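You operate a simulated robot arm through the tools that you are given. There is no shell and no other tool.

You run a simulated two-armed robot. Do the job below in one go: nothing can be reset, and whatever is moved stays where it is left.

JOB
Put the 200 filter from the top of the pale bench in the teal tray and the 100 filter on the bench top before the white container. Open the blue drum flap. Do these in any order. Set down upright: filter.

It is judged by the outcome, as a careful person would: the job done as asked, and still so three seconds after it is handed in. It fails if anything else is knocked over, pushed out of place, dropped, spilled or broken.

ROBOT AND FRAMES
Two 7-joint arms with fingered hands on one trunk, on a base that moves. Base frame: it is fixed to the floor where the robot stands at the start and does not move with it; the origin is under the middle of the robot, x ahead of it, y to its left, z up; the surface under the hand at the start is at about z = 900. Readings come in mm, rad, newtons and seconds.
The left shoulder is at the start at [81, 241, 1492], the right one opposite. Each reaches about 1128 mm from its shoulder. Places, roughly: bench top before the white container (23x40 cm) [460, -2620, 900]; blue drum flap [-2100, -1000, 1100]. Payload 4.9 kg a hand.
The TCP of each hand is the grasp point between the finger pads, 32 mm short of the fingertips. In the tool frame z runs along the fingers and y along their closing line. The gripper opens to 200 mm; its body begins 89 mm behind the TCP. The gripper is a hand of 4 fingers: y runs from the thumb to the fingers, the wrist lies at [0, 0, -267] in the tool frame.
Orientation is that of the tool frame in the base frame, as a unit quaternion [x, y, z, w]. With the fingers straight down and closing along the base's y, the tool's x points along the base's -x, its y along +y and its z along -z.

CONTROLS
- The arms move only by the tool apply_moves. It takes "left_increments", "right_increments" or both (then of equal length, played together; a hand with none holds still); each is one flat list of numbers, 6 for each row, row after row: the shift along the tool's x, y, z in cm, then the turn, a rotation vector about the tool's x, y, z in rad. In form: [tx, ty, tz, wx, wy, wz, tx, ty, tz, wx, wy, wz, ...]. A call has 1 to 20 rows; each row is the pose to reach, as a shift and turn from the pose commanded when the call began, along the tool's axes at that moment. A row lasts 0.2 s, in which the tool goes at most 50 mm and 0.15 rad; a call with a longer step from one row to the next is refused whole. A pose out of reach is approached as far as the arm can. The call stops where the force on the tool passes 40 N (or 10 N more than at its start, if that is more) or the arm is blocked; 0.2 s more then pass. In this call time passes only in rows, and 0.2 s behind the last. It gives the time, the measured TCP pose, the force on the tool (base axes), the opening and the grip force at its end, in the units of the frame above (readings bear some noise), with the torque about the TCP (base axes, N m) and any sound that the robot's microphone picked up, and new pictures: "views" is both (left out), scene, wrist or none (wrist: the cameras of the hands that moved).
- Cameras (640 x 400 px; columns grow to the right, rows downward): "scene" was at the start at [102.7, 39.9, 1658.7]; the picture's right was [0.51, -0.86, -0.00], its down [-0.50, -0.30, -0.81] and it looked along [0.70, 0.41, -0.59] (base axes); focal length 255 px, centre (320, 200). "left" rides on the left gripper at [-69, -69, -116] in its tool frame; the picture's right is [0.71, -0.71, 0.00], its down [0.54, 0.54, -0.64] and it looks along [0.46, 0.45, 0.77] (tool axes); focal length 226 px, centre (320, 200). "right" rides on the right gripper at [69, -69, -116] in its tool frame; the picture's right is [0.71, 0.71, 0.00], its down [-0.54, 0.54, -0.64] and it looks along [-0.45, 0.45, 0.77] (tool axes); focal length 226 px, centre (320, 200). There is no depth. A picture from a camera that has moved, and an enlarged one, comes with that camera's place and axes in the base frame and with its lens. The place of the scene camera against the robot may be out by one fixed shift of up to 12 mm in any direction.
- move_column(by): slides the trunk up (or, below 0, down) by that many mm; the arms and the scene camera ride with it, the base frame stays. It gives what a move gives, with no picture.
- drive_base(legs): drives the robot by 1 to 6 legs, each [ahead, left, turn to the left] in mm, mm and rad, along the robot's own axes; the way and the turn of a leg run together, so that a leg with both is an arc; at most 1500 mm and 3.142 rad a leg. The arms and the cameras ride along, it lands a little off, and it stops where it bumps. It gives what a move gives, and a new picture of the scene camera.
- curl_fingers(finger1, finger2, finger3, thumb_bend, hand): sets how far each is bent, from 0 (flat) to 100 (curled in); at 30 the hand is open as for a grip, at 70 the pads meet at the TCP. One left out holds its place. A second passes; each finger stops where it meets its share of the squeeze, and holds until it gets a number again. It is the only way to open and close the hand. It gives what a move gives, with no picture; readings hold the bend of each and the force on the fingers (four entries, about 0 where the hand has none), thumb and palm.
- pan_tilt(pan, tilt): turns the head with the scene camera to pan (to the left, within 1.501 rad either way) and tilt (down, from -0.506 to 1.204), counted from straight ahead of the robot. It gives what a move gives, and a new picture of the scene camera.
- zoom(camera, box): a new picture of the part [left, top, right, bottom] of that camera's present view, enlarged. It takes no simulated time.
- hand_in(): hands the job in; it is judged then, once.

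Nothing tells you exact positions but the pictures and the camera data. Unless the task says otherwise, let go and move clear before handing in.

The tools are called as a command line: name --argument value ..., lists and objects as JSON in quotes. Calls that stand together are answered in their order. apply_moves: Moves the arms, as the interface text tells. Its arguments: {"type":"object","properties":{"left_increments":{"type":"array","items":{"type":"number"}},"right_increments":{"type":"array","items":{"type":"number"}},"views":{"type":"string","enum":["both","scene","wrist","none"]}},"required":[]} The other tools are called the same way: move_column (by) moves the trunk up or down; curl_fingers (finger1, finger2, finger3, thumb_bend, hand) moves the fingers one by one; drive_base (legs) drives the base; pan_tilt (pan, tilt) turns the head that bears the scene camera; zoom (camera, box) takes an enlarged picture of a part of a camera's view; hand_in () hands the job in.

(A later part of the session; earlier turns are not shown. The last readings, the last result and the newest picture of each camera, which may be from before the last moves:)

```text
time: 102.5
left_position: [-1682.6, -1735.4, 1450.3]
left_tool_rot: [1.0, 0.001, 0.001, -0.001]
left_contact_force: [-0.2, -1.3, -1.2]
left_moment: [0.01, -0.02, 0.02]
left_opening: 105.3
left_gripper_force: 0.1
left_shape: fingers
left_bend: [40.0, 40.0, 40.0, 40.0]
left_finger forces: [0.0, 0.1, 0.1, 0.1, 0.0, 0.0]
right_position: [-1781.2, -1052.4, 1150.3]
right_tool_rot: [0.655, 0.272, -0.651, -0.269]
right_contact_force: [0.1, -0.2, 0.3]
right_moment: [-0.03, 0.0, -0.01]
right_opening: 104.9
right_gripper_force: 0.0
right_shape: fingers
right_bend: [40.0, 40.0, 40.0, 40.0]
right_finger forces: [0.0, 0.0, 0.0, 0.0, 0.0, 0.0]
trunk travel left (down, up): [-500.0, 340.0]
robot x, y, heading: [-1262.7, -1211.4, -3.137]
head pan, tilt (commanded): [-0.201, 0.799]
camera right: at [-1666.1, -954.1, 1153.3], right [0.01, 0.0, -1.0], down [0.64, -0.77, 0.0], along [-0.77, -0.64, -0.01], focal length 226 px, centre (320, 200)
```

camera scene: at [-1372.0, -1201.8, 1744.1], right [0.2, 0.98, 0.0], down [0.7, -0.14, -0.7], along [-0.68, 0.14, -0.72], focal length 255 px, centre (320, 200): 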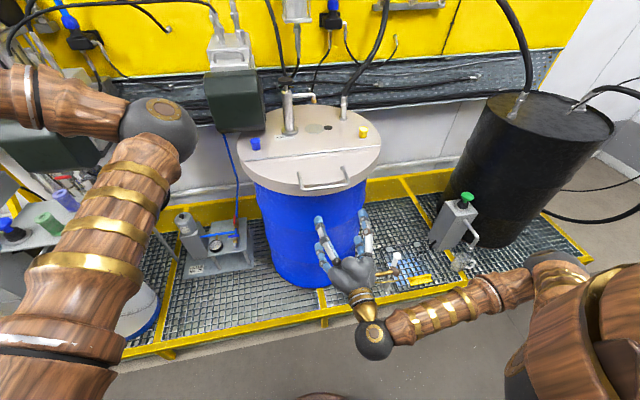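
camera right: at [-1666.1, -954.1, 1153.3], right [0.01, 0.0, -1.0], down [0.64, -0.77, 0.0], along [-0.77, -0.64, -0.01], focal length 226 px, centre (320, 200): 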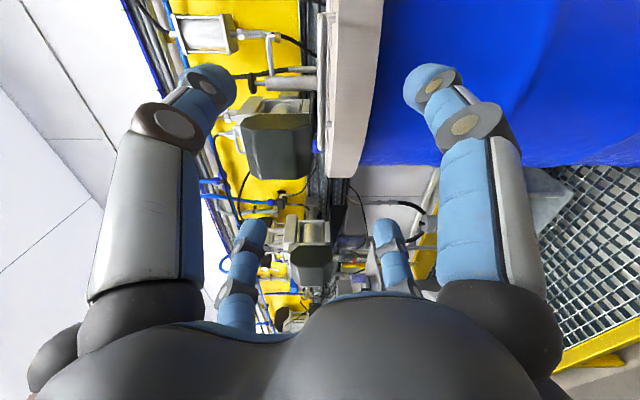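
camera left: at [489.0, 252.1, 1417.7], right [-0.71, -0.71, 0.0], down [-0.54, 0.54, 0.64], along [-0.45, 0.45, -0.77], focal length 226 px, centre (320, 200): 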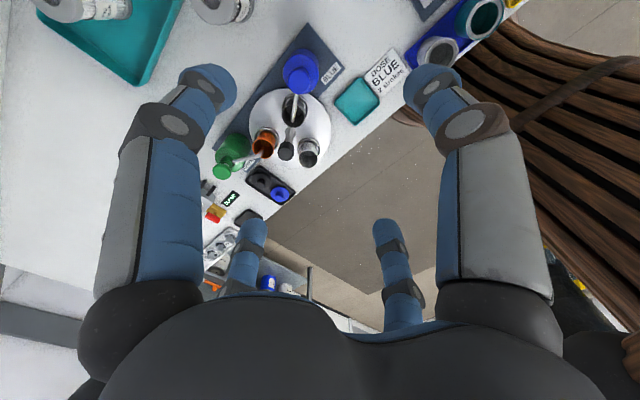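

It was transient. I'll drive ahead 160 mm so that the hand stops about 60 mm short of the bar.

drive_base --legs '[[160, 0, 0]]'

zoom --camera "right" --box '[220, 0, 440, 220]'

zoom --camera "scene" --box '[230, 80, 430, 240]'

```text
time: 103.9
left_position: [-1835.8, -1736.1, 1452.4]
left_tool_rot: [1.0, 0.002, 0.0, 0.0]
left_contact_force: [0.7, 0.0, 0.5]
left_moment: [-0.03, 0.06, 0.01]
left_opening: 105.2
left_gripper_force: 0.0
left_shape: fingers
left_bend: [40.0, 40.0, 40.0, 40.0]
left_finger forces: [0.1, 0.1, 0.1, 0.0, 0.0, 0.0]
right_position: [-1936.2, -1051.7, 1152.8]
right_tool_rot: [0.654, 0.272, -0.652, -0.27]
right_contact_force: [0.3, -0.3, 0.1]
right_moment: [-0.01, -0.02, 0.01]
right_opening: 105.2
right_gripper_force: 0.1
right_shape: fingers
right_bend: [40.0, 40.0, 40.0, 40.0]
right_finger forces: [0.0, 0.1, 0.1, 0.1, 0.0, 0.0]
trunk travel left (down, up): [-500.0, 340.0]
robot x, y, heading: [-1417.5, -1212.7, -3.136]
head pan, tilt (commanded): [-0.201, 0.799]
camera scene: at [-1527.8, -1202.8, 1744.5], right [0.19, 0.98, 0.0], down [0.7, -0.14, -0.7], along [-0.69, 0.14, -0.72], focal length 255 px, centre (320, 200)
```

scene: 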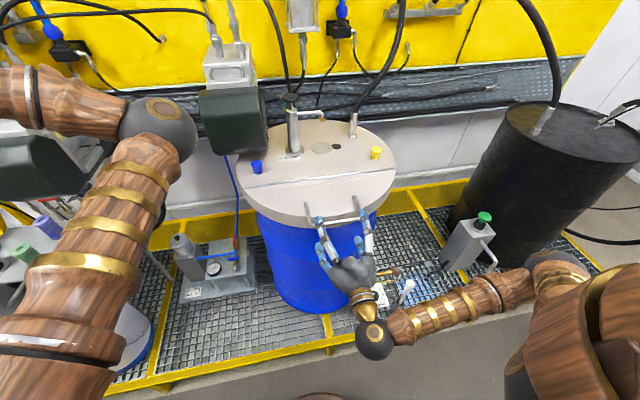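

```text
1.82 times, centred on (330, 110) of right
camera zoom: at [-1820.9, -954.2, 1154.7], right [0.0, 0.0, -1.0], down [0.64, -0.76, 0.0], along [-0.76, -0.64, 0.0], focal length 411 px, centre (302, 364)
```

zoom: 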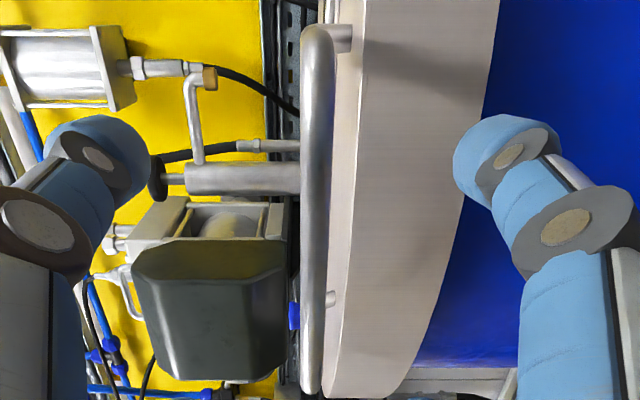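

```text
2.50 times, centred on (330, 160) of scene
camera zoom: at [-1527.8, -1202.8, 1744.5], right [0.19, 0.98, 0.0], down [0.7, -0.14, -0.7], along [-0.69, 0.14, -0.72], focal length 638 px, centre (295, 300)
```

zoom: 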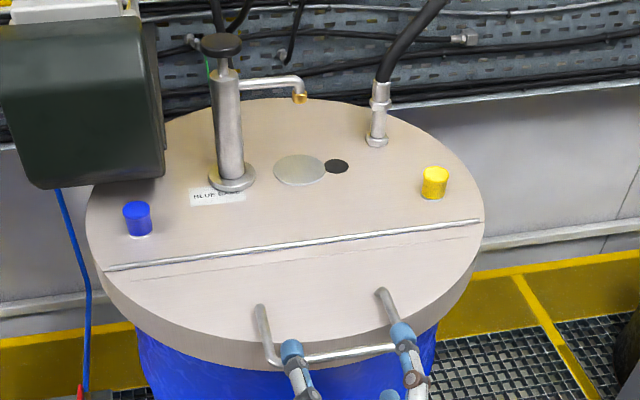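

The side view puts the bar at z≈1148.5 and x≈-2010. I'll lower 3 mm and move forward 45 mm, then check again.

apply_moves --right_increments '[0.25, -0.04, 1.5, 0, 0, 0, 0.49, -0.07, 3, 0, 0, 0, 0.49, -0.07, 4.5, 0, 0, 0]' --views "wrist"

zoom --camera "right" --box '[220, 0, 440, 260]'

zoom --camera "scene" --box '[280, 180, 400, 280]'

```text
time: 104.7
left_position: [-1840.7, -1736.7, 1450.3]
left_tool_rot: [1.0, 0.003, 0.001, 0.0]
left_contact_force: [-0.5, 0.3, 0.1]
left_moment: [0.01, 0.0, 0.04]
left_opening: 105.2
left_gripper_force: 0.0
left_shape: fingers
left_bend: [40.0, 40.0, 40.0, 40.0]
left_finger forces: [0.1, 0.0, 0.1, 0.0, 0.0, 0.0]
right_position: [-1984.7, -1048.5, 1148.3]
right_tool_rot: [0.655, 0.274, -0.651, -0.269]
right_contact_force: [-0.3, 0.6, 0.4]
right_moment: [0.03, 0.03, 0.03]
right_opening: 105.5
right_gripper_force: 0.1
right_shape: fingers
right_bend: [40.0, 40.0, 40.0, 40.0]
right_finger forces: [0.0, 0.0, 0.2, 0.0, 0.1, 0.0]
trunk travel left (down, up): [-500.0, 340.0]
robot x, y, heading: [-1420.9, -1212.5, -3.137]
head pan, tilt (commanded): [-0.201, 0.799]
camera right: at [-1869.7, -950.6, 1150.3], right [0.01, 0.0, -1.0], down [0.64, -0.76, 0.0], along [-0.76, -0.64, -0.01], focal length 226 px, centre (320, 200)
```

right: 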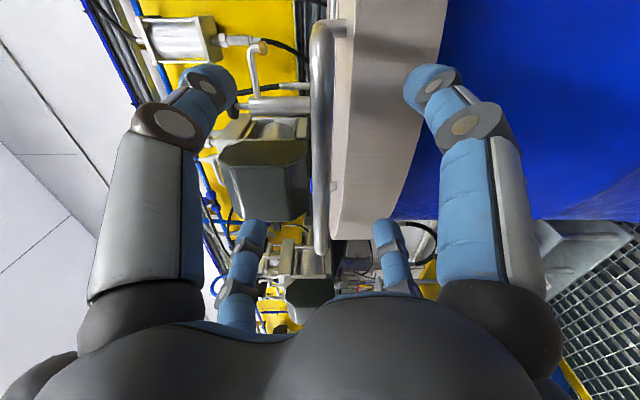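

```text
1.54 times, centred on (330, 130) of right
camera zoom: at [-1869.7, -950.6, 1150.3], right [0.01, 0.0, -1.0], down [0.64, -0.76, 0.0], along [-0.76, -0.64, -0.01], focal length 348 px, centre (305, 308)
```

zoom: 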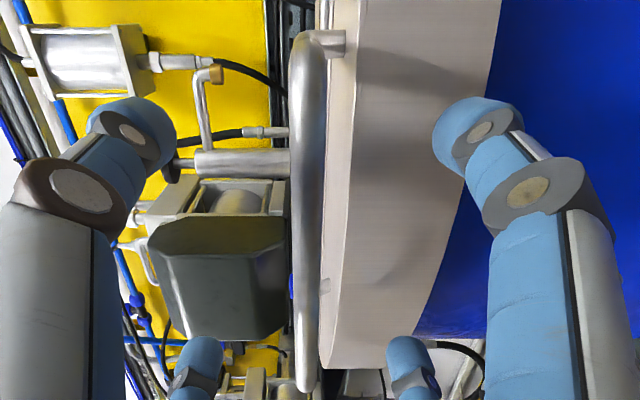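

```text
4.00 times, centred on (340, 230) of scene
camera zoom: at [-1533.2, -1202.7, 1744.1], right [0.19, 0.98, 0.0], down [0.7, -0.14, -0.7], along [-0.68, 0.14, -0.72], focal length 1021 px, centre (240, 80)
```

zoom: 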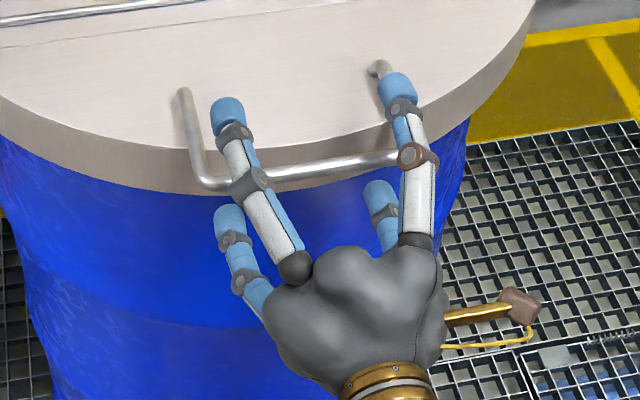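

The bar lies between the two upper and two lower fingers. I'll move 16 mm further and close the hand.

apply_moves --right_increments '[0, 0, 0.8, 0, 0, 0, 0, 0, 1.6, 0, 0, 0]' --views "none"

curl_fingers --hand "right" --finger1 58 --finger2 58 --finger3 58 --thumb_bend 58

zoom --camera "right" --box '[160, 0, 480, 300]'

zoom --camera "scene" --box '[280, 180, 400, 280]'

```text
time: 105.3
left_position: [-1840.2, -1736.2, 1451.3]
left_tool_rot: [1.0, 0.002, 0.0, 0.0]
left_contact_force: [-0.4, 0.1, -0.2]
left_moment: [0.01, -0.03, 0.0]
left_opening: 105.0
left_gripper_force: 0.1
left_shape: fingers
left_bend: [40.0, 40.0, 40.0, 40.0]
left_finger forces: [0.0, 0.2, 0.0, 0.0, 0.0, 0.1]
right_position: [-1999.2, -1048.7, 1148.4]
right_tool_rot: [0.655, 0.272, -0.651, -0.27]
right_contact_force: [0.3, 0.8, -0.9]
right_moment: [0.02, 0.01, -0.02]
right_opening: 105.2
right_gripper_force: 0.1
right_shape: fingers
right_bend: [40.0, 40.0, 40.0, 40.0]
right_finger forces: [0.0, 0.0, 0.1, 0.1, 0.0, 0.0]
trunk travel left (down, up): [-500.0, 340.0]
robot x, y, heading: [-1418.4, -1212.8, -3.139]
head pan, tilt (commanded): [-0.201, 0.799]
```

```text
time: 106.3
left_position: [-1838.1, -1736.2, 1450.6]
left_tool_rot: [1.0, 0.003, 0.0, 0.0]
left_contact_force: [0.1, 0.8, -0.4]
left_moment: [0.0, 0.0, -0.02]
left_opening: 105.2
left_gripper_force: 0.2
left_shape: fingers
left_bend: [40.0, 40.0, 40.0, 40.0]
left_finger forces: [0.0, 0.1, 0.0, 0.0, 0.1, 0.0]
right_position: [-1999.9, -1048.7, 1147.4]
right_tool_rot: [0.655, 0.274, -0.651, -0.27]
right_contact_force: [-1.2, 0.0, -0.2]
right_moment: [0.02, 0.0, -0.02]
right_opening: 44.4
right_gripper_force: 0.1
right_shape: fingers
right_bend: [57.0, 57.0, 57.0, 57.0]
right_finger forces: [0.0, 0.0, 0.1, 0.0, 0.0, 0.0]
trunk travel left (down, up): [-500.0, 340.0]
robot x, y, heading: [-1421.0, -1210.1, -3.133]
head pan, tilt (commanded): [-0.201, 0.799]
```

```text
1.33 times, centred on (320, 150) of right
camera zoom: at [-1883.9, -950.4, 1150.7], right [0.01, 0.0, -1.0], down [0.64, -0.76, 0.0], along [-0.76, -0.64, -0.01], focal length 301 px, centre (320, 267)
```

zoom: 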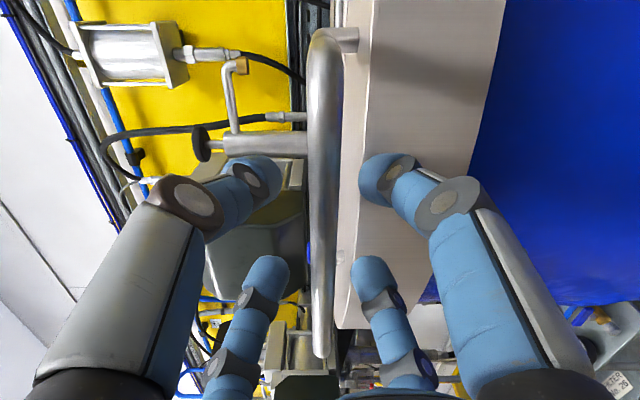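

```text
4.00 times, centred on (340, 230) of scene
camera zoom: at [-1531.4, -1202.5, 1744.2], right [0.19, 0.98, 0.0], down [0.7, -0.14, -0.7], along [-0.68, 0.14, -0.72], focal length 1021 px, centre (240, 80)
```

zoom: 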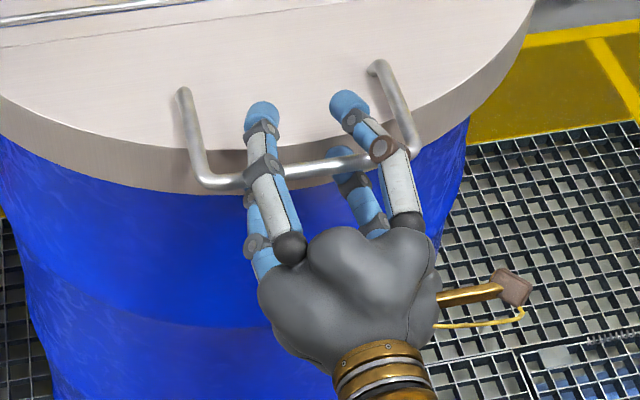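

The bar is well centred among the fingers. I'll close fully.

curl_fingers --hand "right" --finger1 72 --finger2 72 --finger3 72 --thumb_bend 72

zoom --camera "right" --box '[160, 0, 480, 300]'

zoom --camera "scene" --box '[280, 180, 400, 280]'

```text
time: 107.3
left_position: [-1838.8, -1736.5, 1450.7]
left_tool_rot: [1.0, 0.003, 0.0, 0.0]
left_contact_force: [1.1, -0.8, -0.7]
left_moment: [0.0, 0.0, 0.01]
left_opening: 105.3
left_gripper_force: 0.0
left_shape: fingers
left_bend: [40.0, 40.0, 40.0, 40.0]
left_finger forces: [0.0, 0.0, 0.0, 0.1, 0.1, 0.0]
right_position: [-1999.5, -1048.2, 1148.3]
right_tool_rot: [0.655, 0.273, -0.651, -0.27]
right_contact_force: [-0.3, -0.1, -0.8]
right_moment: [-0.01, 0.0, 0.04]
right_opening: 0.8
right_gripper_force: 0.1
right_shape: fingers
right_bend: [69.0, 69.0, 69.0, 69.0]
right_finger forces: [0.0, 0.0, 0.0, 0.0, 0.0, 0.1]
trunk travel left (down, up): [-500.0, 340.0]
robot x, y, heading: [-1418.0, -1213.9, -3.134]
head pan, tilt (commanded): [-0.201, 0.799]
```

```text
1.33 times, centred on (320, 150) of right
camera zoom: at [-1884.1, -950.4, 1150.6], right [0.01, 0.0, -1.0], down [0.64, -0.76, 0.0], along [-0.76, -0.64, -0.01], focal length 301 px, centre (320, 267)
```

zoom: 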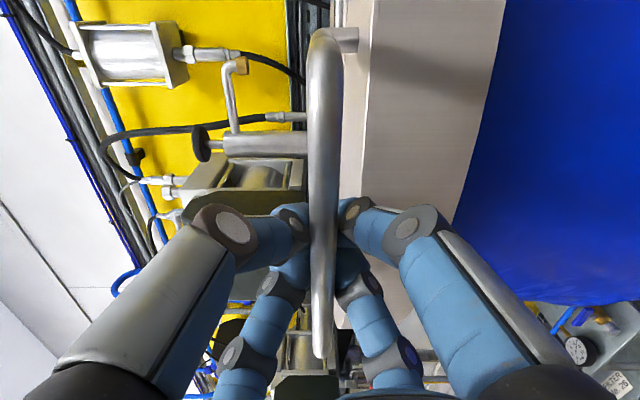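

```text
4.00 times, centred on (340, 230) of scene
camera zoom: at [-1531.6, -1202.6, 1744.2], right [0.19, 0.98, 0.0], down [0.7, -0.14, -0.7], along [-0.68, 0.14, -0.72], focal length 1021 px, centre (240, 80)
```

zoom: 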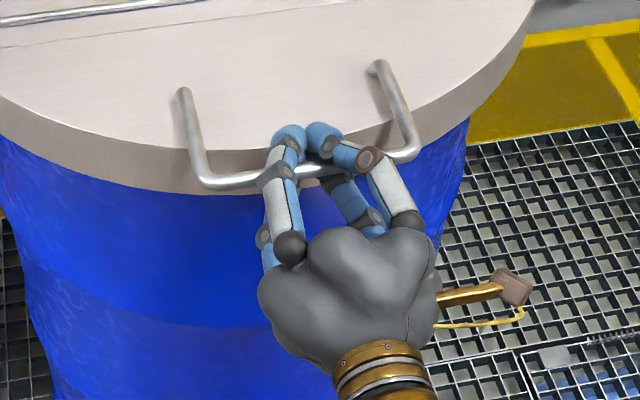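

The fingers have closed around the bar as a cage, with the tips meeting behind it, so it cannot slip out. I'll begin lifting along an arc around the hinge and watch force and motion.

apply_moves --right_increments '[-0.778, -0.778, 0.11, 0, 0, 0, -1.556, -1.556, 0.28, 0, 0, 0, -2.319, -2.319, 0.5, 0, 0, 0, -3.083, -3.083, 0.78, 0, 0, 0]' --views "both"

zoom --camera "scene" --box '[230, 80, 430, 260]'

```text
time: 108.3
left_position: [-1839.8, -1736.7, 1451.1]
left_tool_rot: [1.0, 0.003, -0.001, 0.0]
left_contact_force: [0.6, -0.3, 0.5]
left_moment: [0.0, 0.0, -0.03]
left_opening: 105.2
left_gripper_force: 0.1
left_shape: fingers
left_bend: [40.0, 40.0, 40.0, 40.0]
left_finger forces: [0.1, 0.0, 0.1, 0.0, 0.0, 0.0]
right_position: [-2008.1, -1048.1, 1191.0]
right_tool_rot: [0.655, 0.272, -0.651, -0.27]
right_contact_force: [2.4, 0.1, -7.5]
right_moment: [0.06, -0.02, 0.0]
right_opening: 1.9
right_gripper_force: 2.9
right_shape: fingers
right_bend: [68.0, 68.0, 69.0, 71.0]
right_finger forces: [3.1, 3.1, 0.0, 0.0, 0.1, 0.0]
trunk travel left (down, up): [-500.0, 340.0]
robot x, y, heading: [-1417.0, -1210.8, -3.133]
head pan, tilt (commanded): [-0.201, 0.799]
camera scene: at [-1532.1, -1202.4, 1744.1], right [0.19, 0.98, 0.0], down [0.7, -0.14, -0.7], along [-0.68, 0.14, -0.72], focal length 255 px, centre (320, 200)
camera right: at [-1892.8, -950.1, 1193.6], right [0.01, 0.0, -1.0], down [0.64, -0.76, 0.0], along [-0.76, -0.64, -0.01], focal length 226 px, centre (320, 200)
```

scene: 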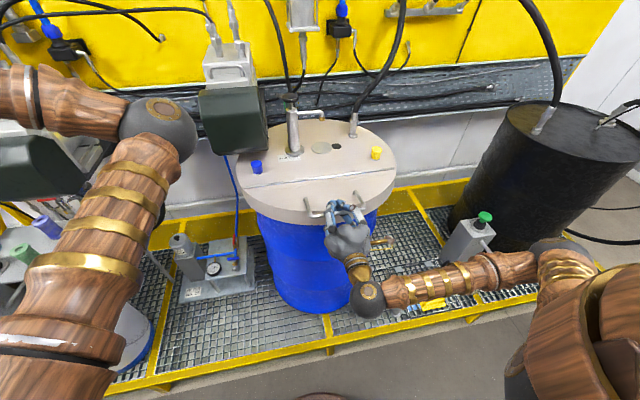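
right: 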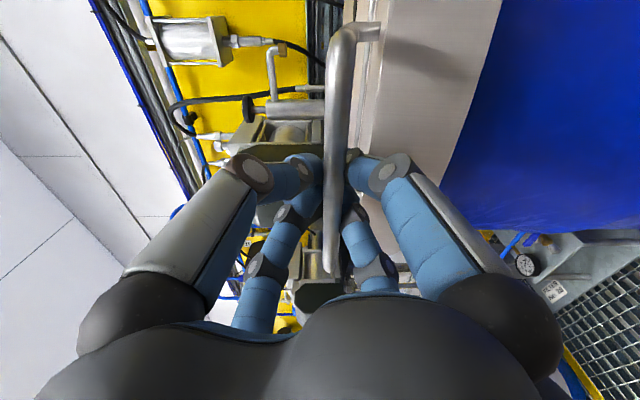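

```text
2.22 times, centred on (330, 170) of scene
camera zoom: at [-1532.1, -1202.4, 1744.1], right [0.19, 0.98, 0.0], down [0.7, -0.14, -0.7], along [-0.68, 0.14, -0.72], focal length 567 px, centre (298, 267)
```

zoom: 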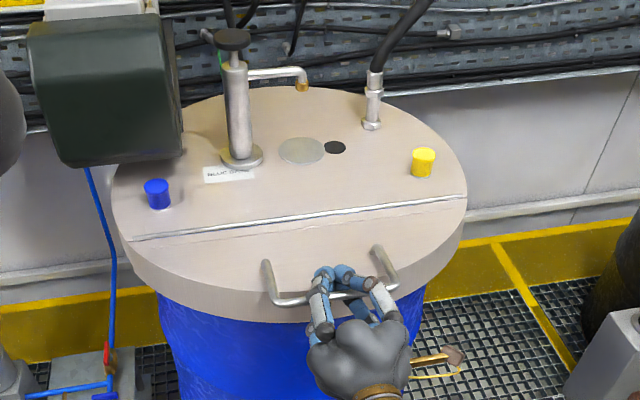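

The hand carries about 7.5 N and the bar looks raised by nearly 30 mm. I'll zoom in to confirm that the flap itself is moving.

zoom --camera "scene" --box '[230, 150, 410, 250]'

zoom --camera "right" --box '[260, 0, 480, 280]'

```text
3.56 times, centred on (320, 200) of scene
camera zoom: at [-1532.1, -1202.4, 1744.1], right [0.19, 0.98, 0.0], down [0.7, -0.14, -0.7], along [-0.68, 0.14, -0.72], focal length 907 px, centre (320, 200)
```

zoom: 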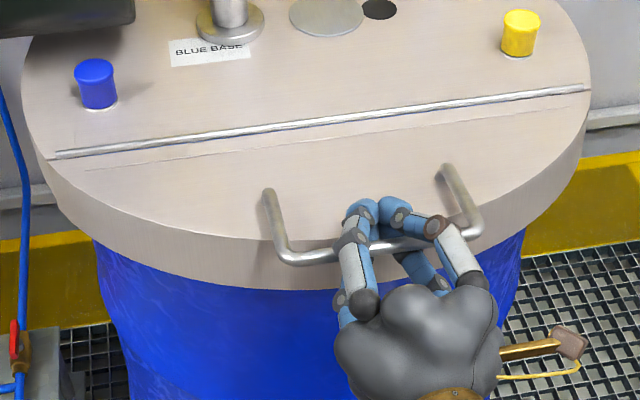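

```text
1.43 times, centred on (370, 140) of right
camera zoom: at [-1892.8, -950.1, 1193.6], right [0.01, 0.0, -1.0], down [0.64, -0.76, 0.0], along [-0.76, -0.64, -0.01], focal length 323 px, centre (249, 286)
```

zoom: 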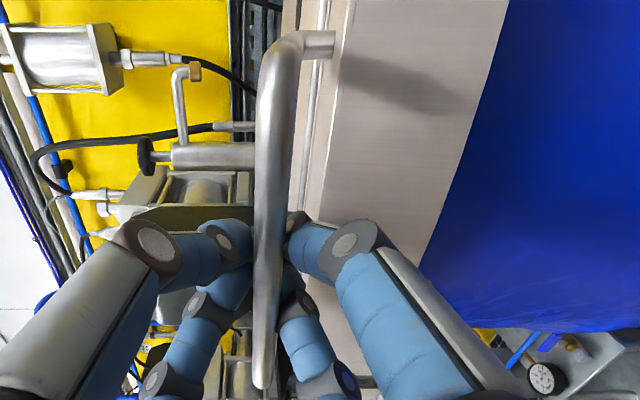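

The rim of the flap has risen about 30 mm while the rest of the lid stays still, so the flap is opening. I'll continue the arc.

apply_moves --right_increments '[-0.742, -0.742, 0.33, 0, 0, 0, -1.478, -1.478, 0.71, 0, 0, 0, -2.199, -2.199, 1.14, 0, 0, 0, -2.906, -2.906, 1.62, 0, 0, 0, -3.592, -3.592, 2.16, 0, 0, 0, -4.263, -4.263, 2.74, 0, 0, 0]' --views "both"

zoom --camera "scene" --box '[230, 100, 430, 260]'

```text
time: 109.7
left_position: [-1839.3, -1735.5, 1450.9]
left_tool_rot: [1.0, 0.003, 0.0, 0.0]
left_contact_force: [0.9, 1.1, -0.4]
left_moment: [0.01, -0.01, 0.0]
left_opening: 105.3
left_gripper_force: 0.0
left_shape: fingers
left_bend: [40.0, 40.0, 40.0, 40.0]
left_finger forces: [0.0, 0.1, 0.0, 0.0, 0.1, 0.0]
right_position: [-2034.2, -1047.6, 1251.1]
right_tool_rot: [0.655, 0.273, -0.651, -0.271]
right_contact_force: [2.4, 1.2, -7.2]
right_moment: [0.0, -0.02, -0.03]
right_opening: 1.6
right_gripper_force: 3.0
right_shape: fingers
right_bend: [68.0, 68.0, 69.0, 71.0]
right_finger forces: [3.0, 3.1, 0.0, 0.0, 0.1, 0.0]
trunk travel left (down, up): [-500.0, 340.0]
robot x, y, heading: [-1421.0, -1211.4, -3.135]
head pan, tilt (commanded): [-0.201, 0.799]
camera scene: at [-1532.1, -1202.4, 1744.2], right [0.19, 0.98, 0.0], down [0.7, -0.14, -0.7], along [-0.68, 0.14, -0.72], focal length 255 px, centre (320, 200)
camera right: at [-1920.5, -950.1, 1253.5], right [0.01, 0.0, -1.0], down [0.64, -0.76, 0.0], along [-0.76, -0.64, -0.01], focal length 226 px, centre (320, 200)
```

scene: 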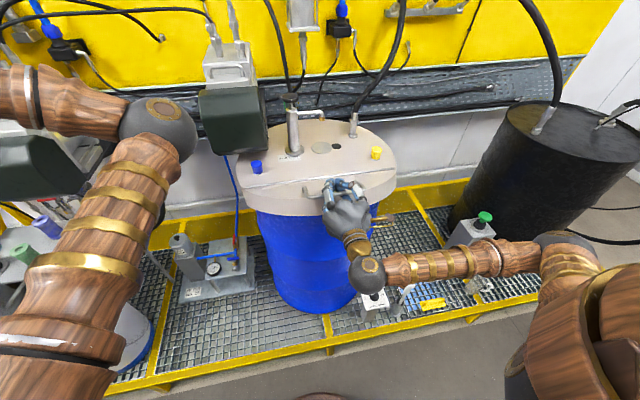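
right: 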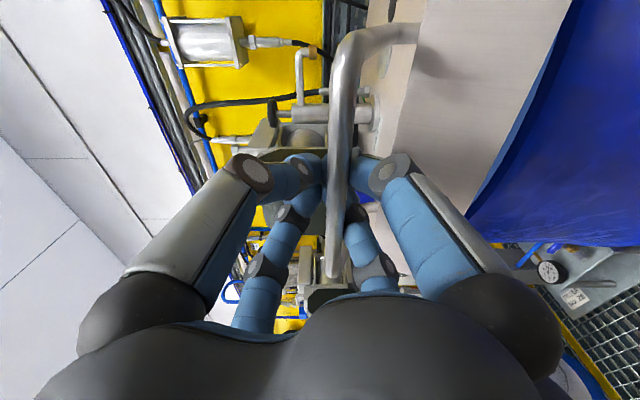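

```text
2.50 times, centred on (330, 180) of scene
camera zoom: at [-1532.1, -1202.4, 1744.2], right [0.19, 0.98, 0.0], down [0.7, -0.14, -0.7], along [-0.68, 0.14, -0.72], focal length 638 px, centre (295, 250)
```

zoom: 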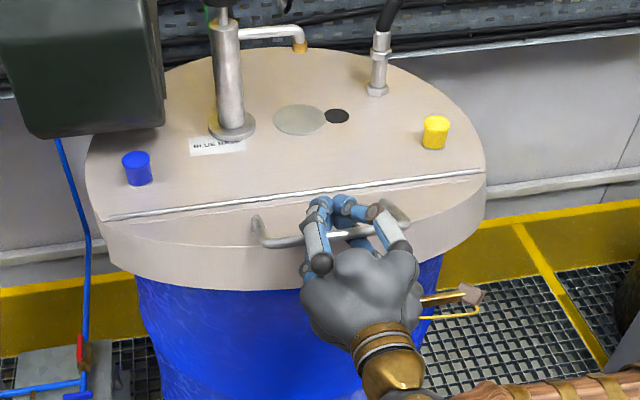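

The flap is now visibly tilted, and the force stays steady at about 7 N. I'll continue to about 57°.

apply_moves --right_increments '[-0.643, -0.643, 0.63, 0, 0, 0, -1.266, -1.266, 1.3, 0, 0, 0, -1.866, -1.866, 2.02, 0, 0, 0, -2.439, -2.439, 2.77, 0, 0, 0, -2.984, -2.984, 3.57, 0, 0, 0, -3.5, -3.5, 4.4, 0, 0, 0, -4.002, -4.002, 5.27, -0.0177, 0.0177, 0, -4.482, -4.482, 6.18, -0.0354, 0.0354, 0, -4.921, -4.921, 7.11, -0.053, 0.053, 0, -5.331, -5.331, 8.08, -0.0707, 0.0707, 0]' --views "both"

zoom --camera "scene" --box '[230, 80, 430, 240]'

```text
time: 111.9
left_position: [-1839.0, -1736.5, 1449.7]
left_tool_rot: [1.0, 0.003, 0.001, 0.0]
left_contact_force: [-0.5, 0.4, -0.4]
left_moment: [-0.01, -0.01, 0.02]
left_opening: 105.3
left_gripper_force: 0.0
left_shape: fingers
left_bend: [40.0, 40.0, 40.0, 40.0]
left_finger forces: [0.0, 0.1, 0.0, 0.0, 0.0, 0.0]
right_position: [-2115.8, -1048.5, 1327.0]
right_tool_rot: [0.687, 0.285, -0.618, -0.256]
right_contact_force: [2.9, 0.6, -6.6]
right_moment: [-0.01, 0.17, 0.01]
right_opening: 1.5
right_gripper_force: 2.9
right_shape: fingers
right_bend: [68.0, 68.0, 69.0, 71.0]
right_finger forces: [2.9, 2.8, 0.0, 0.1, 0.0, 0.1]
trunk travel left (down, up): [-500.0, 340.0]
robot x, y, heading: [-1419.4, -1213.5, -3.14]
head pan, tilt (commanded): [-0.201, 0.799]
camera scene: at [-1532.3, -1202.7, 1744.1], right [0.19, 0.98, 0.0], down [0.7, -0.14, -0.7], along [-0.68, 0.14, -0.72], focal length 255 px, centre (320, 200)
camera right: at [-2002.4, -950.9, 1340.8], right [0.11, 0.0, -0.99], down [0.64, -0.77, 0.07], along [-0.76, -0.64, -0.08], focal length 226 px, centre (320, 200)
```

scene: 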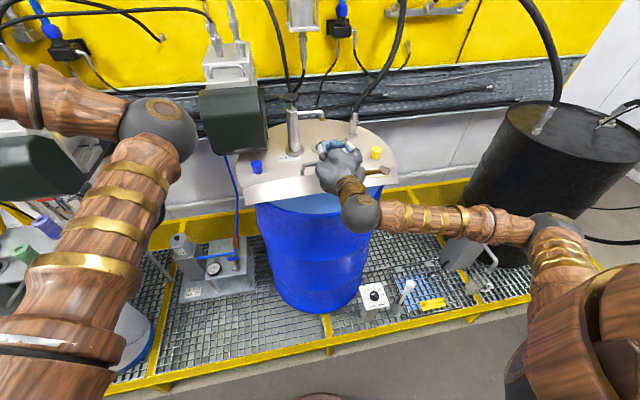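
right: 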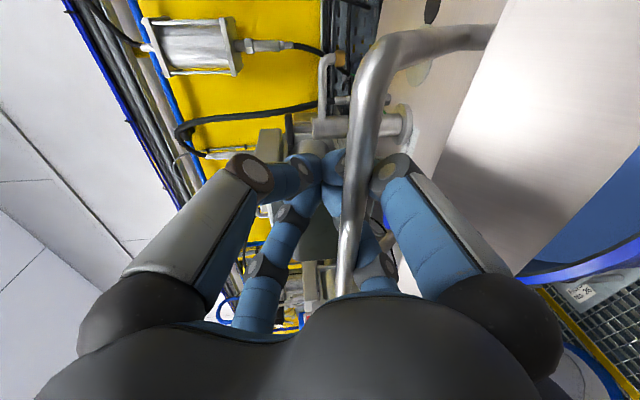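

```text
2.50 times, centred on (330, 160) of scene
camera zoom: at [-1532.3, -1202.7, 1744.1], right [0.19, 0.98, 0.0], down [0.7, -0.14, -0.7], along [-0.68, 0.14, -0.72], focal length 638 px, centre (295, 300)
```

zoom: 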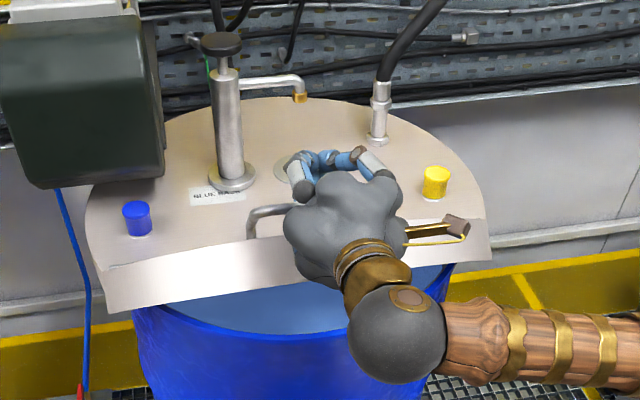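

The flap is at about 46° and the drum opening shows. The bar has settled deeper in my cage, so I'll adjust the path and swing on to roughly 80°.

apply_moves --right_increments '[-0.69, -0.69, 1.85, -0.035, 0.035, 0, -1.38, -1.38, 3.7, -0.0707, 0.0707, 0, -2.0, -2.0, 5.78, -0.124, 0.124, 0, -2.57, -2.57, 7.86, -0.1768, 0.1768, 0, -2.9, -2.9, 10.08, -0.23, 0.23, 0, -3.16, -3.16, 12.3, -0.2828, 0.2828, 0]' --views "both"

zoom --camera "scene" --box '[230, 60, 430, 240]'

```text
time: 113.3
left_position: [-1839.2, -1736.6, 1451.8]
left_tool_rot: [1.0, 0.002, 0.0, 0.0]
left_contact_force: [-1.1, 0.1, -0.6]
left_moment: [0.0, -0.01, 0.0]
left_opening: 105.2
left_gripper_force: 0.0
left_shape: fingers
left_bend: [40.0, 40.0, 40.0, 40.0]
left_finger forces: [0.0, 0.0, 0.0, 0.0, 0.0, 0.1]
right_position: [-2245.7, -1048.3, 1359.1]
right_tool_rot: [0.796, 0.331, -0.468, -0.195]
right_contact_force: [2.4, -0.5, -2.1]
right_moment: [0.02, 0.08, -0.06]
right_opening: 1.2
right_gripper_force: 1.4
right_shape: fingers
right_bend: [68.0, 68.0, 69.0, 71.0]
right_finger forces: [1.2, 1.2, 0.1, 0.0, 0.0, 0.0]
trunk travel left (down, up): [-500.0, 340.0]
robot x, y, heading: [-1417.9, -1213.2, -3.136]
head pan, tilt (commanded): [-0.201, 0.799]
camera scene: at [-1532.6, -1203.3, 1744.1], right [0.19, 0.98, 0.0], down [0.7, -0.14, -0.7], along [-0.68, 0.14, -0.72], focal length 255 px, centre (320, 200)
camera right: at [-2144.5, -950.5, 1415.5], right [0.49, 0.0, -0.87], down [0.56, -0.77, 0.31], along [-0.67, -0.64, -0.37], focal length 226 px, centre (320, 200)
```

scene: 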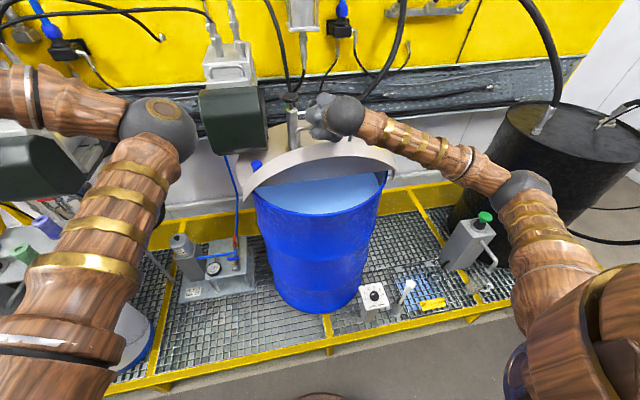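
right: 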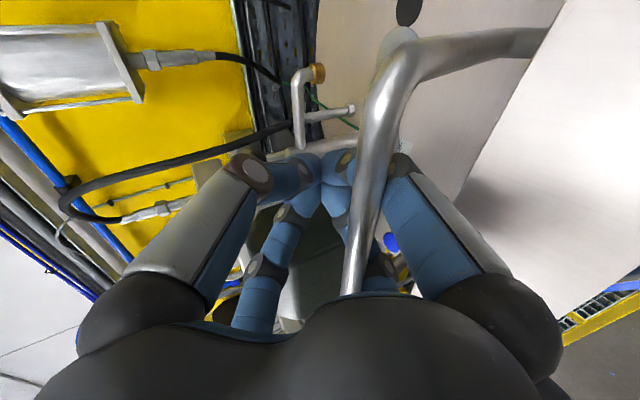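

```text
2.22 times, centred on (330, 150) of scene
camera zoom: at [-1532.6, -1203.3, 1744.1], right [0.19, 0.98, 0.0], down [0.7, -0.14, -0.7], along [-0.68, 0.14, -0.72], focal length 567 px, centre (298, 311)
```

zoom: 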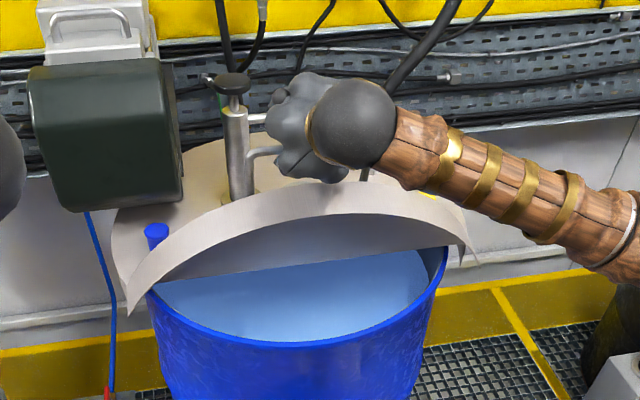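

The flap is nearly upright and the load is down to about 3 N. I'll carry it past vertical, watching for a stop.

apply_moves --right_increments '[-0.52, -0.52, 1.8, -0.053, 0.053, 0, -1.03, -1.03, 3.6, -0.106, 0.106, 0, -1.29, -1.29, 5.02, -0.141, 0.141, 0, -1.54, -1.54, 6.45, -0.177, 0.177, 0]' --views "both"

zoom --camera "scene" --box '[230, 60, 430, 240]'

```text
time: 114.3
left_position: [-1839.3, -1737.3, 1450.2]
left_tool_rot: [1.0, 0.003, 0.001, -0.002]
left_contact_force: [-0.2, 0.0, -0.9]
left_moment: [0.03, 0.0, 0.01]
left_opening: 105.3
left_gripper_force: 0.0
left_shape: fingers
left_bend: [40.0, 40.0, 40.0, 40.0]
left_finger forces: [0.1, 0.0, 0.0, 0.0, 0.1, 0.1]
right_position: [-2311.0, -1048.9, 1345.4]
right_tool_rot: [0.848, 0.352, -0.366, -0.152]
right_contact_force: [-0.2, 0.2, 0.1]
right_moment: [0.06, -0.01, -0.02]
right_opening: 0.9
right_gripper_force: 0.1
right_shape: fingers
right_bend: [71.0, 71.0, 69.0, 71.0]
right_finger forces: [0.1, 0.0, 0.0, 0.1, 0.1, 0.0]
trunk travel left (down, up): [-500.0, 340.0]
robot x, y, heading: [-1418.9, -1210.7, -3.14]
head pan, tilt (commanded): [-0.201, 0.799]
camera scene: at [-1532.5, -1203.5, 1744.2], right [0.19, 0.98, 0.0], down [0.7, -0.14, -0.7], along [-0.68, 0.14, -0.72], focal length 255 px, centre (320, 200)
camera right: at [-2228.0, -951.6, 1426.9], right [0.69, 0.0, -0.73], down [0.47, -0.77, 0.44], along [-0.56, -0.64, -0.53], focal length 226 px, centre (320, 200)
```

scene: 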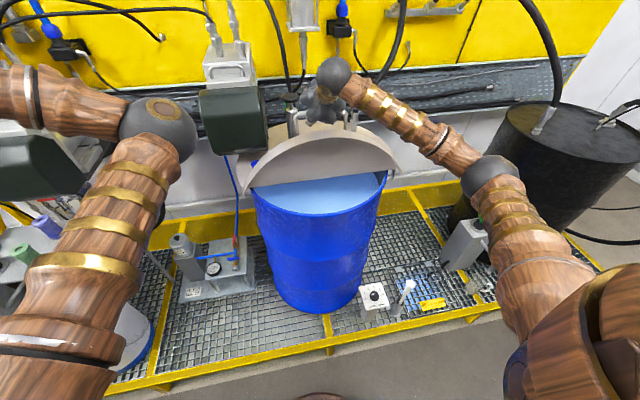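
right: 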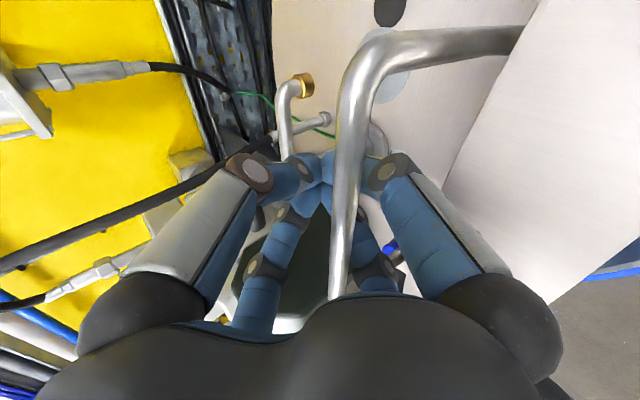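

```text
2.22 times, centred on (330, 150) of scene
camera zoom: at [-1532.5, -1203.5, 1744.2], right [0.19, 0.98, 0.0], down [0.7, -0.14, -0.7], along [-0.68, 0.14, -0.72], focal length 567 px, centre (298, 311)
```

zoom: 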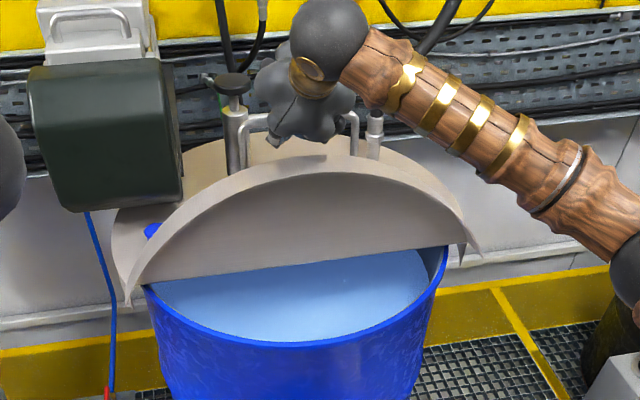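

The force has dropped to zero and the flap stands about upright, possibly past its balance point. I'll nudge a little further to find out whether it has a stop.

apply_moves --right_increments '[-0.3, -0.3, 1.05, -0.0236, 0.0236, 0, -0.6, -0.6, 2.1, -0.047, 0.047, 0]' --views "both"

zoom --camera "scene" --box '[230, 60, 430, 240]'

```text
time: 114.9
left_position: [-1837.9, -1736.3, 1451.0]
left_tool_rot: [1.0, 0.002, 0.0, 0.0]
left_contact_force: [0.2, 0.6, -0.1]
left_moment: [0.02, -0.03, -0.06]
left_opening: 105.2
left_gripper_force: 0.0
left_shape: fingers
left_bend: [40.0, 40.0, 40.0, 40.0]
left_finger forces: [0.0, 0.0, 0.0, 0.1, 0.1, 0.0]
right_position: [-2330.6, -1048.7, 1337.3]
right_tool_rot: [0.86, 0.357, -0.337, -0.14]
right_contact_force: [5.5, 0.1, -3.2]
right_moment: [-0.02, 0.19, 0.04]
right_opening: 0.9
right_gripper_force: 2.7
right_shape: fingers
right_bend: [68.0, 71.0, 69.0, 71.0]
right_finger forces: [3.1, 2.6, 0.1, 0.1, 0.2, 0.0]
trunk travel left (down, up): [-500.0, 340.0]
robot x, y, heading: [-1417.7, -1218.0, -3.136]
head pan, tilt (commanded): [-0.201, 0.799]
camera scene: at [-1531.3, -1203.1, 1744.2], right [0.19, 0.98, 0.0], down [0.7, -0.14, -0.7], along [-0.68, 0.14, -0.72], focal length 255 px, centre (320, 200)
camera right: at [-2253.2, -951.8, 1423.9], right [0.73, 0.0, -0.68], down [0.44, -0.77, 0.47], along [-0.52, -0.64, -0.56], focal length 226 px, centre (320, 200)
```

scene: 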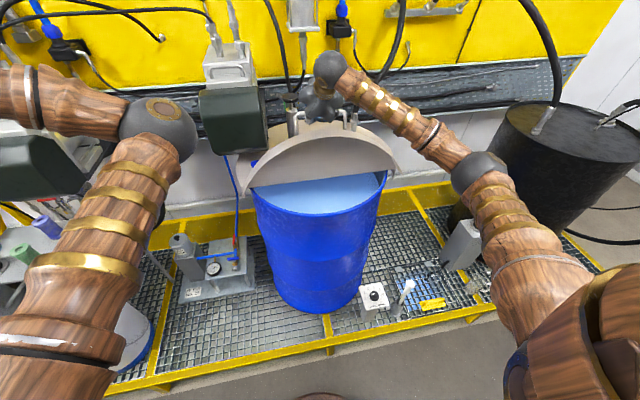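
right: 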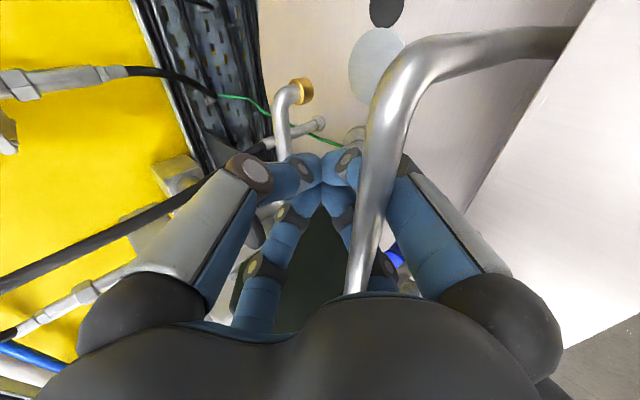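

```text
2.22 times, centred on (330, 150) of scene
camera zoom: at [-1531.3, -1203.1, 1744.2], right [0.19, 0.98, 0.0], down [0.7, -0.14, -0.7], along [-0.68, 0.14, -0.72], focal length 567 px, centre (298, 311)
```

zoom: 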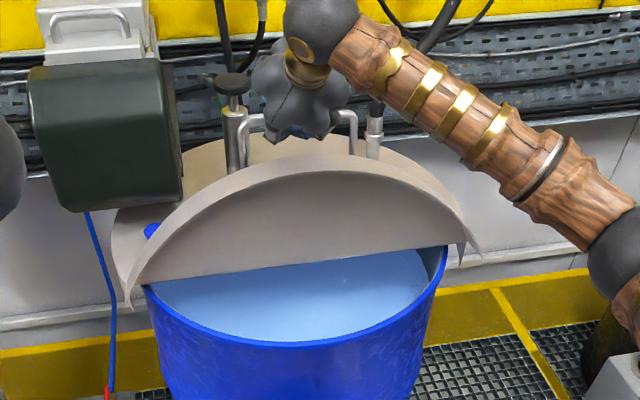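

The nudge met a stop: about 6 N, and the flap no longer moves. At the previous pose the flap stood there with no load, so it rests open on its own. I'll back the right hand off to the unloaded pose, and steady the flap's underside with the closed left hand before I withdraw.

apply_moves --right_increments '[0.35, 0.35, -1.02, 0.0236, -0.0236, 0, 0.7, 0.7, -2.04, 0.047, -0.047, 0]' --views "wrist"

curl_fingers --hand "left" --finger1 72 --finger2 72 --finger3 72 --thumb_bend 72

```text
time: 115.5
left_position: [-1837.3, -1736.7, 1451.1]
left_tool_rot: [1.0, 0.003, 0.0, -0.001]
left_contact_force: [-0.4, 0.3, 0.3]
left_moment: [-0.01, -0.02, 0.03]
left_opening: 105.2
left_gripper_force: 0.1
left_shape: fingers
left_bend: [40.0, 40.0, 40.0, 40.0]
left_finger forces: [0.0, 0.1, 0.0, 0.0, 0.0, 0.0]
right_position: [-2309.3, -1049.2, 1346.8]
right_tool_rot: [0.847, 0.352, -0.367, -0.152]
right_contact_force: [-0.1, 1.9, 0.5]
right_moment: [-0.02, 0.02, 0.02]
right_opening: 1.0
right_gripper_force: 0.0
right_shape: fingers
right_bend: [71.0, 71.0, 69.0, 71.0]
right_finger forces: [0.0, 0.0, 0.0, 0.0, 0.1, 0.0]
trunk travel left (down, up): [-500.0, 340.0]
robot x, y, heading: [-1418.4, -1212.5, -3.14]
head pan, tilt (commanded): [-0.201, 0.799]
camera right: at [-2226.2, -951.3, 1427.7], right [0.69, 0.0, -0.73], down [0.47, -0.77, 0.44], along [-0.56, -0.64, -0.53], focal length 226 px, centre (320, 200)
```

right: 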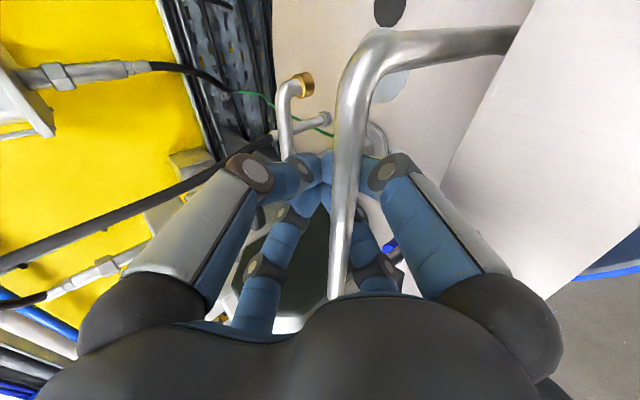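

```text
time: 116.5
left_position: [-1838.5, -1737.4, 1450.0]
left_tool_rot: [1.0, 0.002, 0.0, -0.001]
left_contact_force: [-0.3, 0.1, -0.3]
left_moment: [0.0, 0.02, 0.01]
left_opening: 1.0
left_gripper_force: 0.0
left_shape: fingers
left_bend: [69.0, 69.0, 69.0, 69.0]
left_finger forces: [0.1, 0.1, 0.0, 0.0, 0.0, 0.0]
right_position: [-2311.4, -1048.6, 1345.3]
right_tool_rot: [0.848, 0.353, -0.365, -0.151]
right_contact_force: [0.0, 0.1, -0.3]
right_moment: [-0.02, 0.0, 0.02]
right_opening: 1.0
right_gripper_force: 0.1
right_shape: fingers
right_bend: [71.0, 71.0, 69.0, 71.0]
right_finger forces: [0.1, 0.0, 0.0, 0.1, 0.0, 0.0]
trunk travel left (down, up): [-500.0, 340.0]
robot x, y, heading: [-1420.4, -1212.4, -3.135]
head pan, tilt (commanded): [-0.201, 0.799]
```

No load on the right hand and the flap stays open. I'll bring the closed left hand round in front of the flap's underside.

apply_moves --left_increments '[-1.586, -3.621, 0.929, 0, 0, 0, -3.17, -7.24, 1.86, 0, 0, 0, -4.76, -10.86, 2.79, 0, 0, 0, -6.34, -14.49, 3.71, 0, 0, 0, -7.93, -18.1, 4.64, 0, 0, 0, -9.51, -21.7, 5.57, 0, 0, 0, -11.1, -25.35, 6.5, 0, 0, 0, -12.7, -28.97, 7.43, 0, 0, 0, -14.27, -32.6, 8.36, 0, 0, 0, -15.86, -36.2, 9.29, 0, 0, 0, -17.4, -39.8, 10.2, 0, 0, 0, -19.0, -43.5, 11.1, 0, 0, 0, -20.6, -47.1, 12.1, 0, 0, 0, -22.2, -50.7, 13.0, 0, 0, 0]' --views "both"

zoom --camera "scene" --box '[200, 40, 440, 260]'

```text
time: 119.5
left_position: [-2064.9, -1227.7, 1322.2]
left_tool_rot: [1.0, 0.003, -0.001, 0.0]
left_contact_force: [-0.5, 0.7, -0.2]
left_moment: [-0.04, -0.02, 0.0]
left_opening: 0.8
left_gripper_force: 0.0
left_shape: fingers
left_bend: [69.0, 69.0, 69.0, 69.0]
left_finger forces: [0.0, 0.0, 0.0, 0.0, 0.0, 0.0]
right_position: [-2311.3, -1047.7, 1345.3]
right_tool_rot: [0.848, 0.353, -0.366, -0.152]
right_contact_force: [-0.3, 0.1, -0.4]
right_moment: [-0.03, -0.02, -0.02]
right_opening: 0.8
right_gripper_force: 0.1
right_shape: fingers
right_bend: [71.0, 71.0, 69.0, 71.0]
right_finger forces: [0.0, 0.0, 0.1, 0.0, 0.0, 0.0]
trunk travel left (down, up): [-500.0, 340.0]
robot x, y, heading: [-1419.1, -1214.2, -3.137]
head pan, tilt (commanded): [-0.201, 0.799]
camera scene: at [-1532.4, -1201.0, 1744.2], right [0.19, 0.98, 0.0], down [0.7, -0.14, -0.7], along [-0.68, 0.13, -0.72], focal length 255 px, centre (320, 200)
camera left: at [-2134.0, -1158.8, 1437.4], right [0.7, 0.71, 0.0], down [0.54, -0.54, 0.64], along [0.46, -0.45, -0.77], focal length 226 px, centre (320, 200)
```

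scene: 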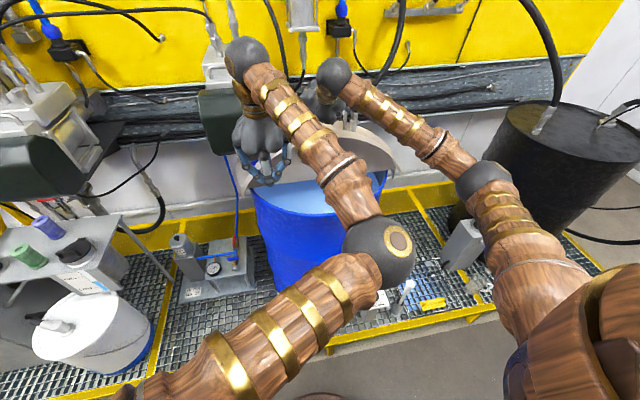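
left: 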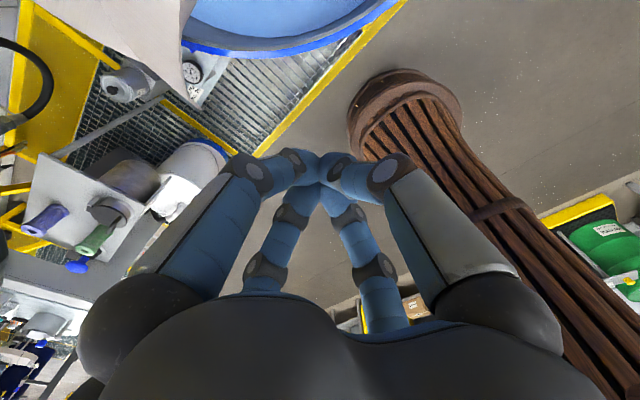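

```text
1.82 times, centred on (320, 150) of scene
camera zoom: at [-1532.4, -1201.0, 1744.2], right [0.19, 0.98, 0.0], down [0.7, -0.14, -0.7], along [-0.68, 0.13, -0.72], focal length 464 px, centre (320, 291)
```

zoom: 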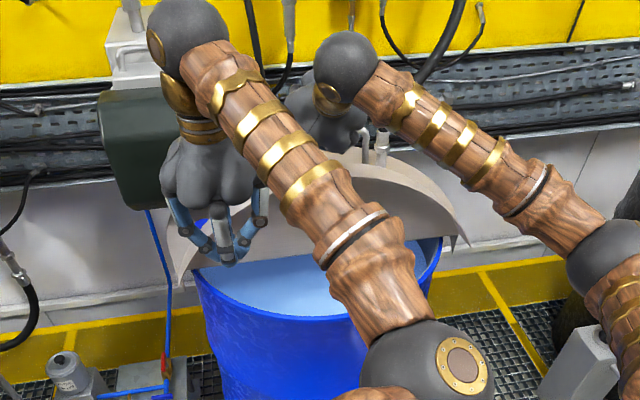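

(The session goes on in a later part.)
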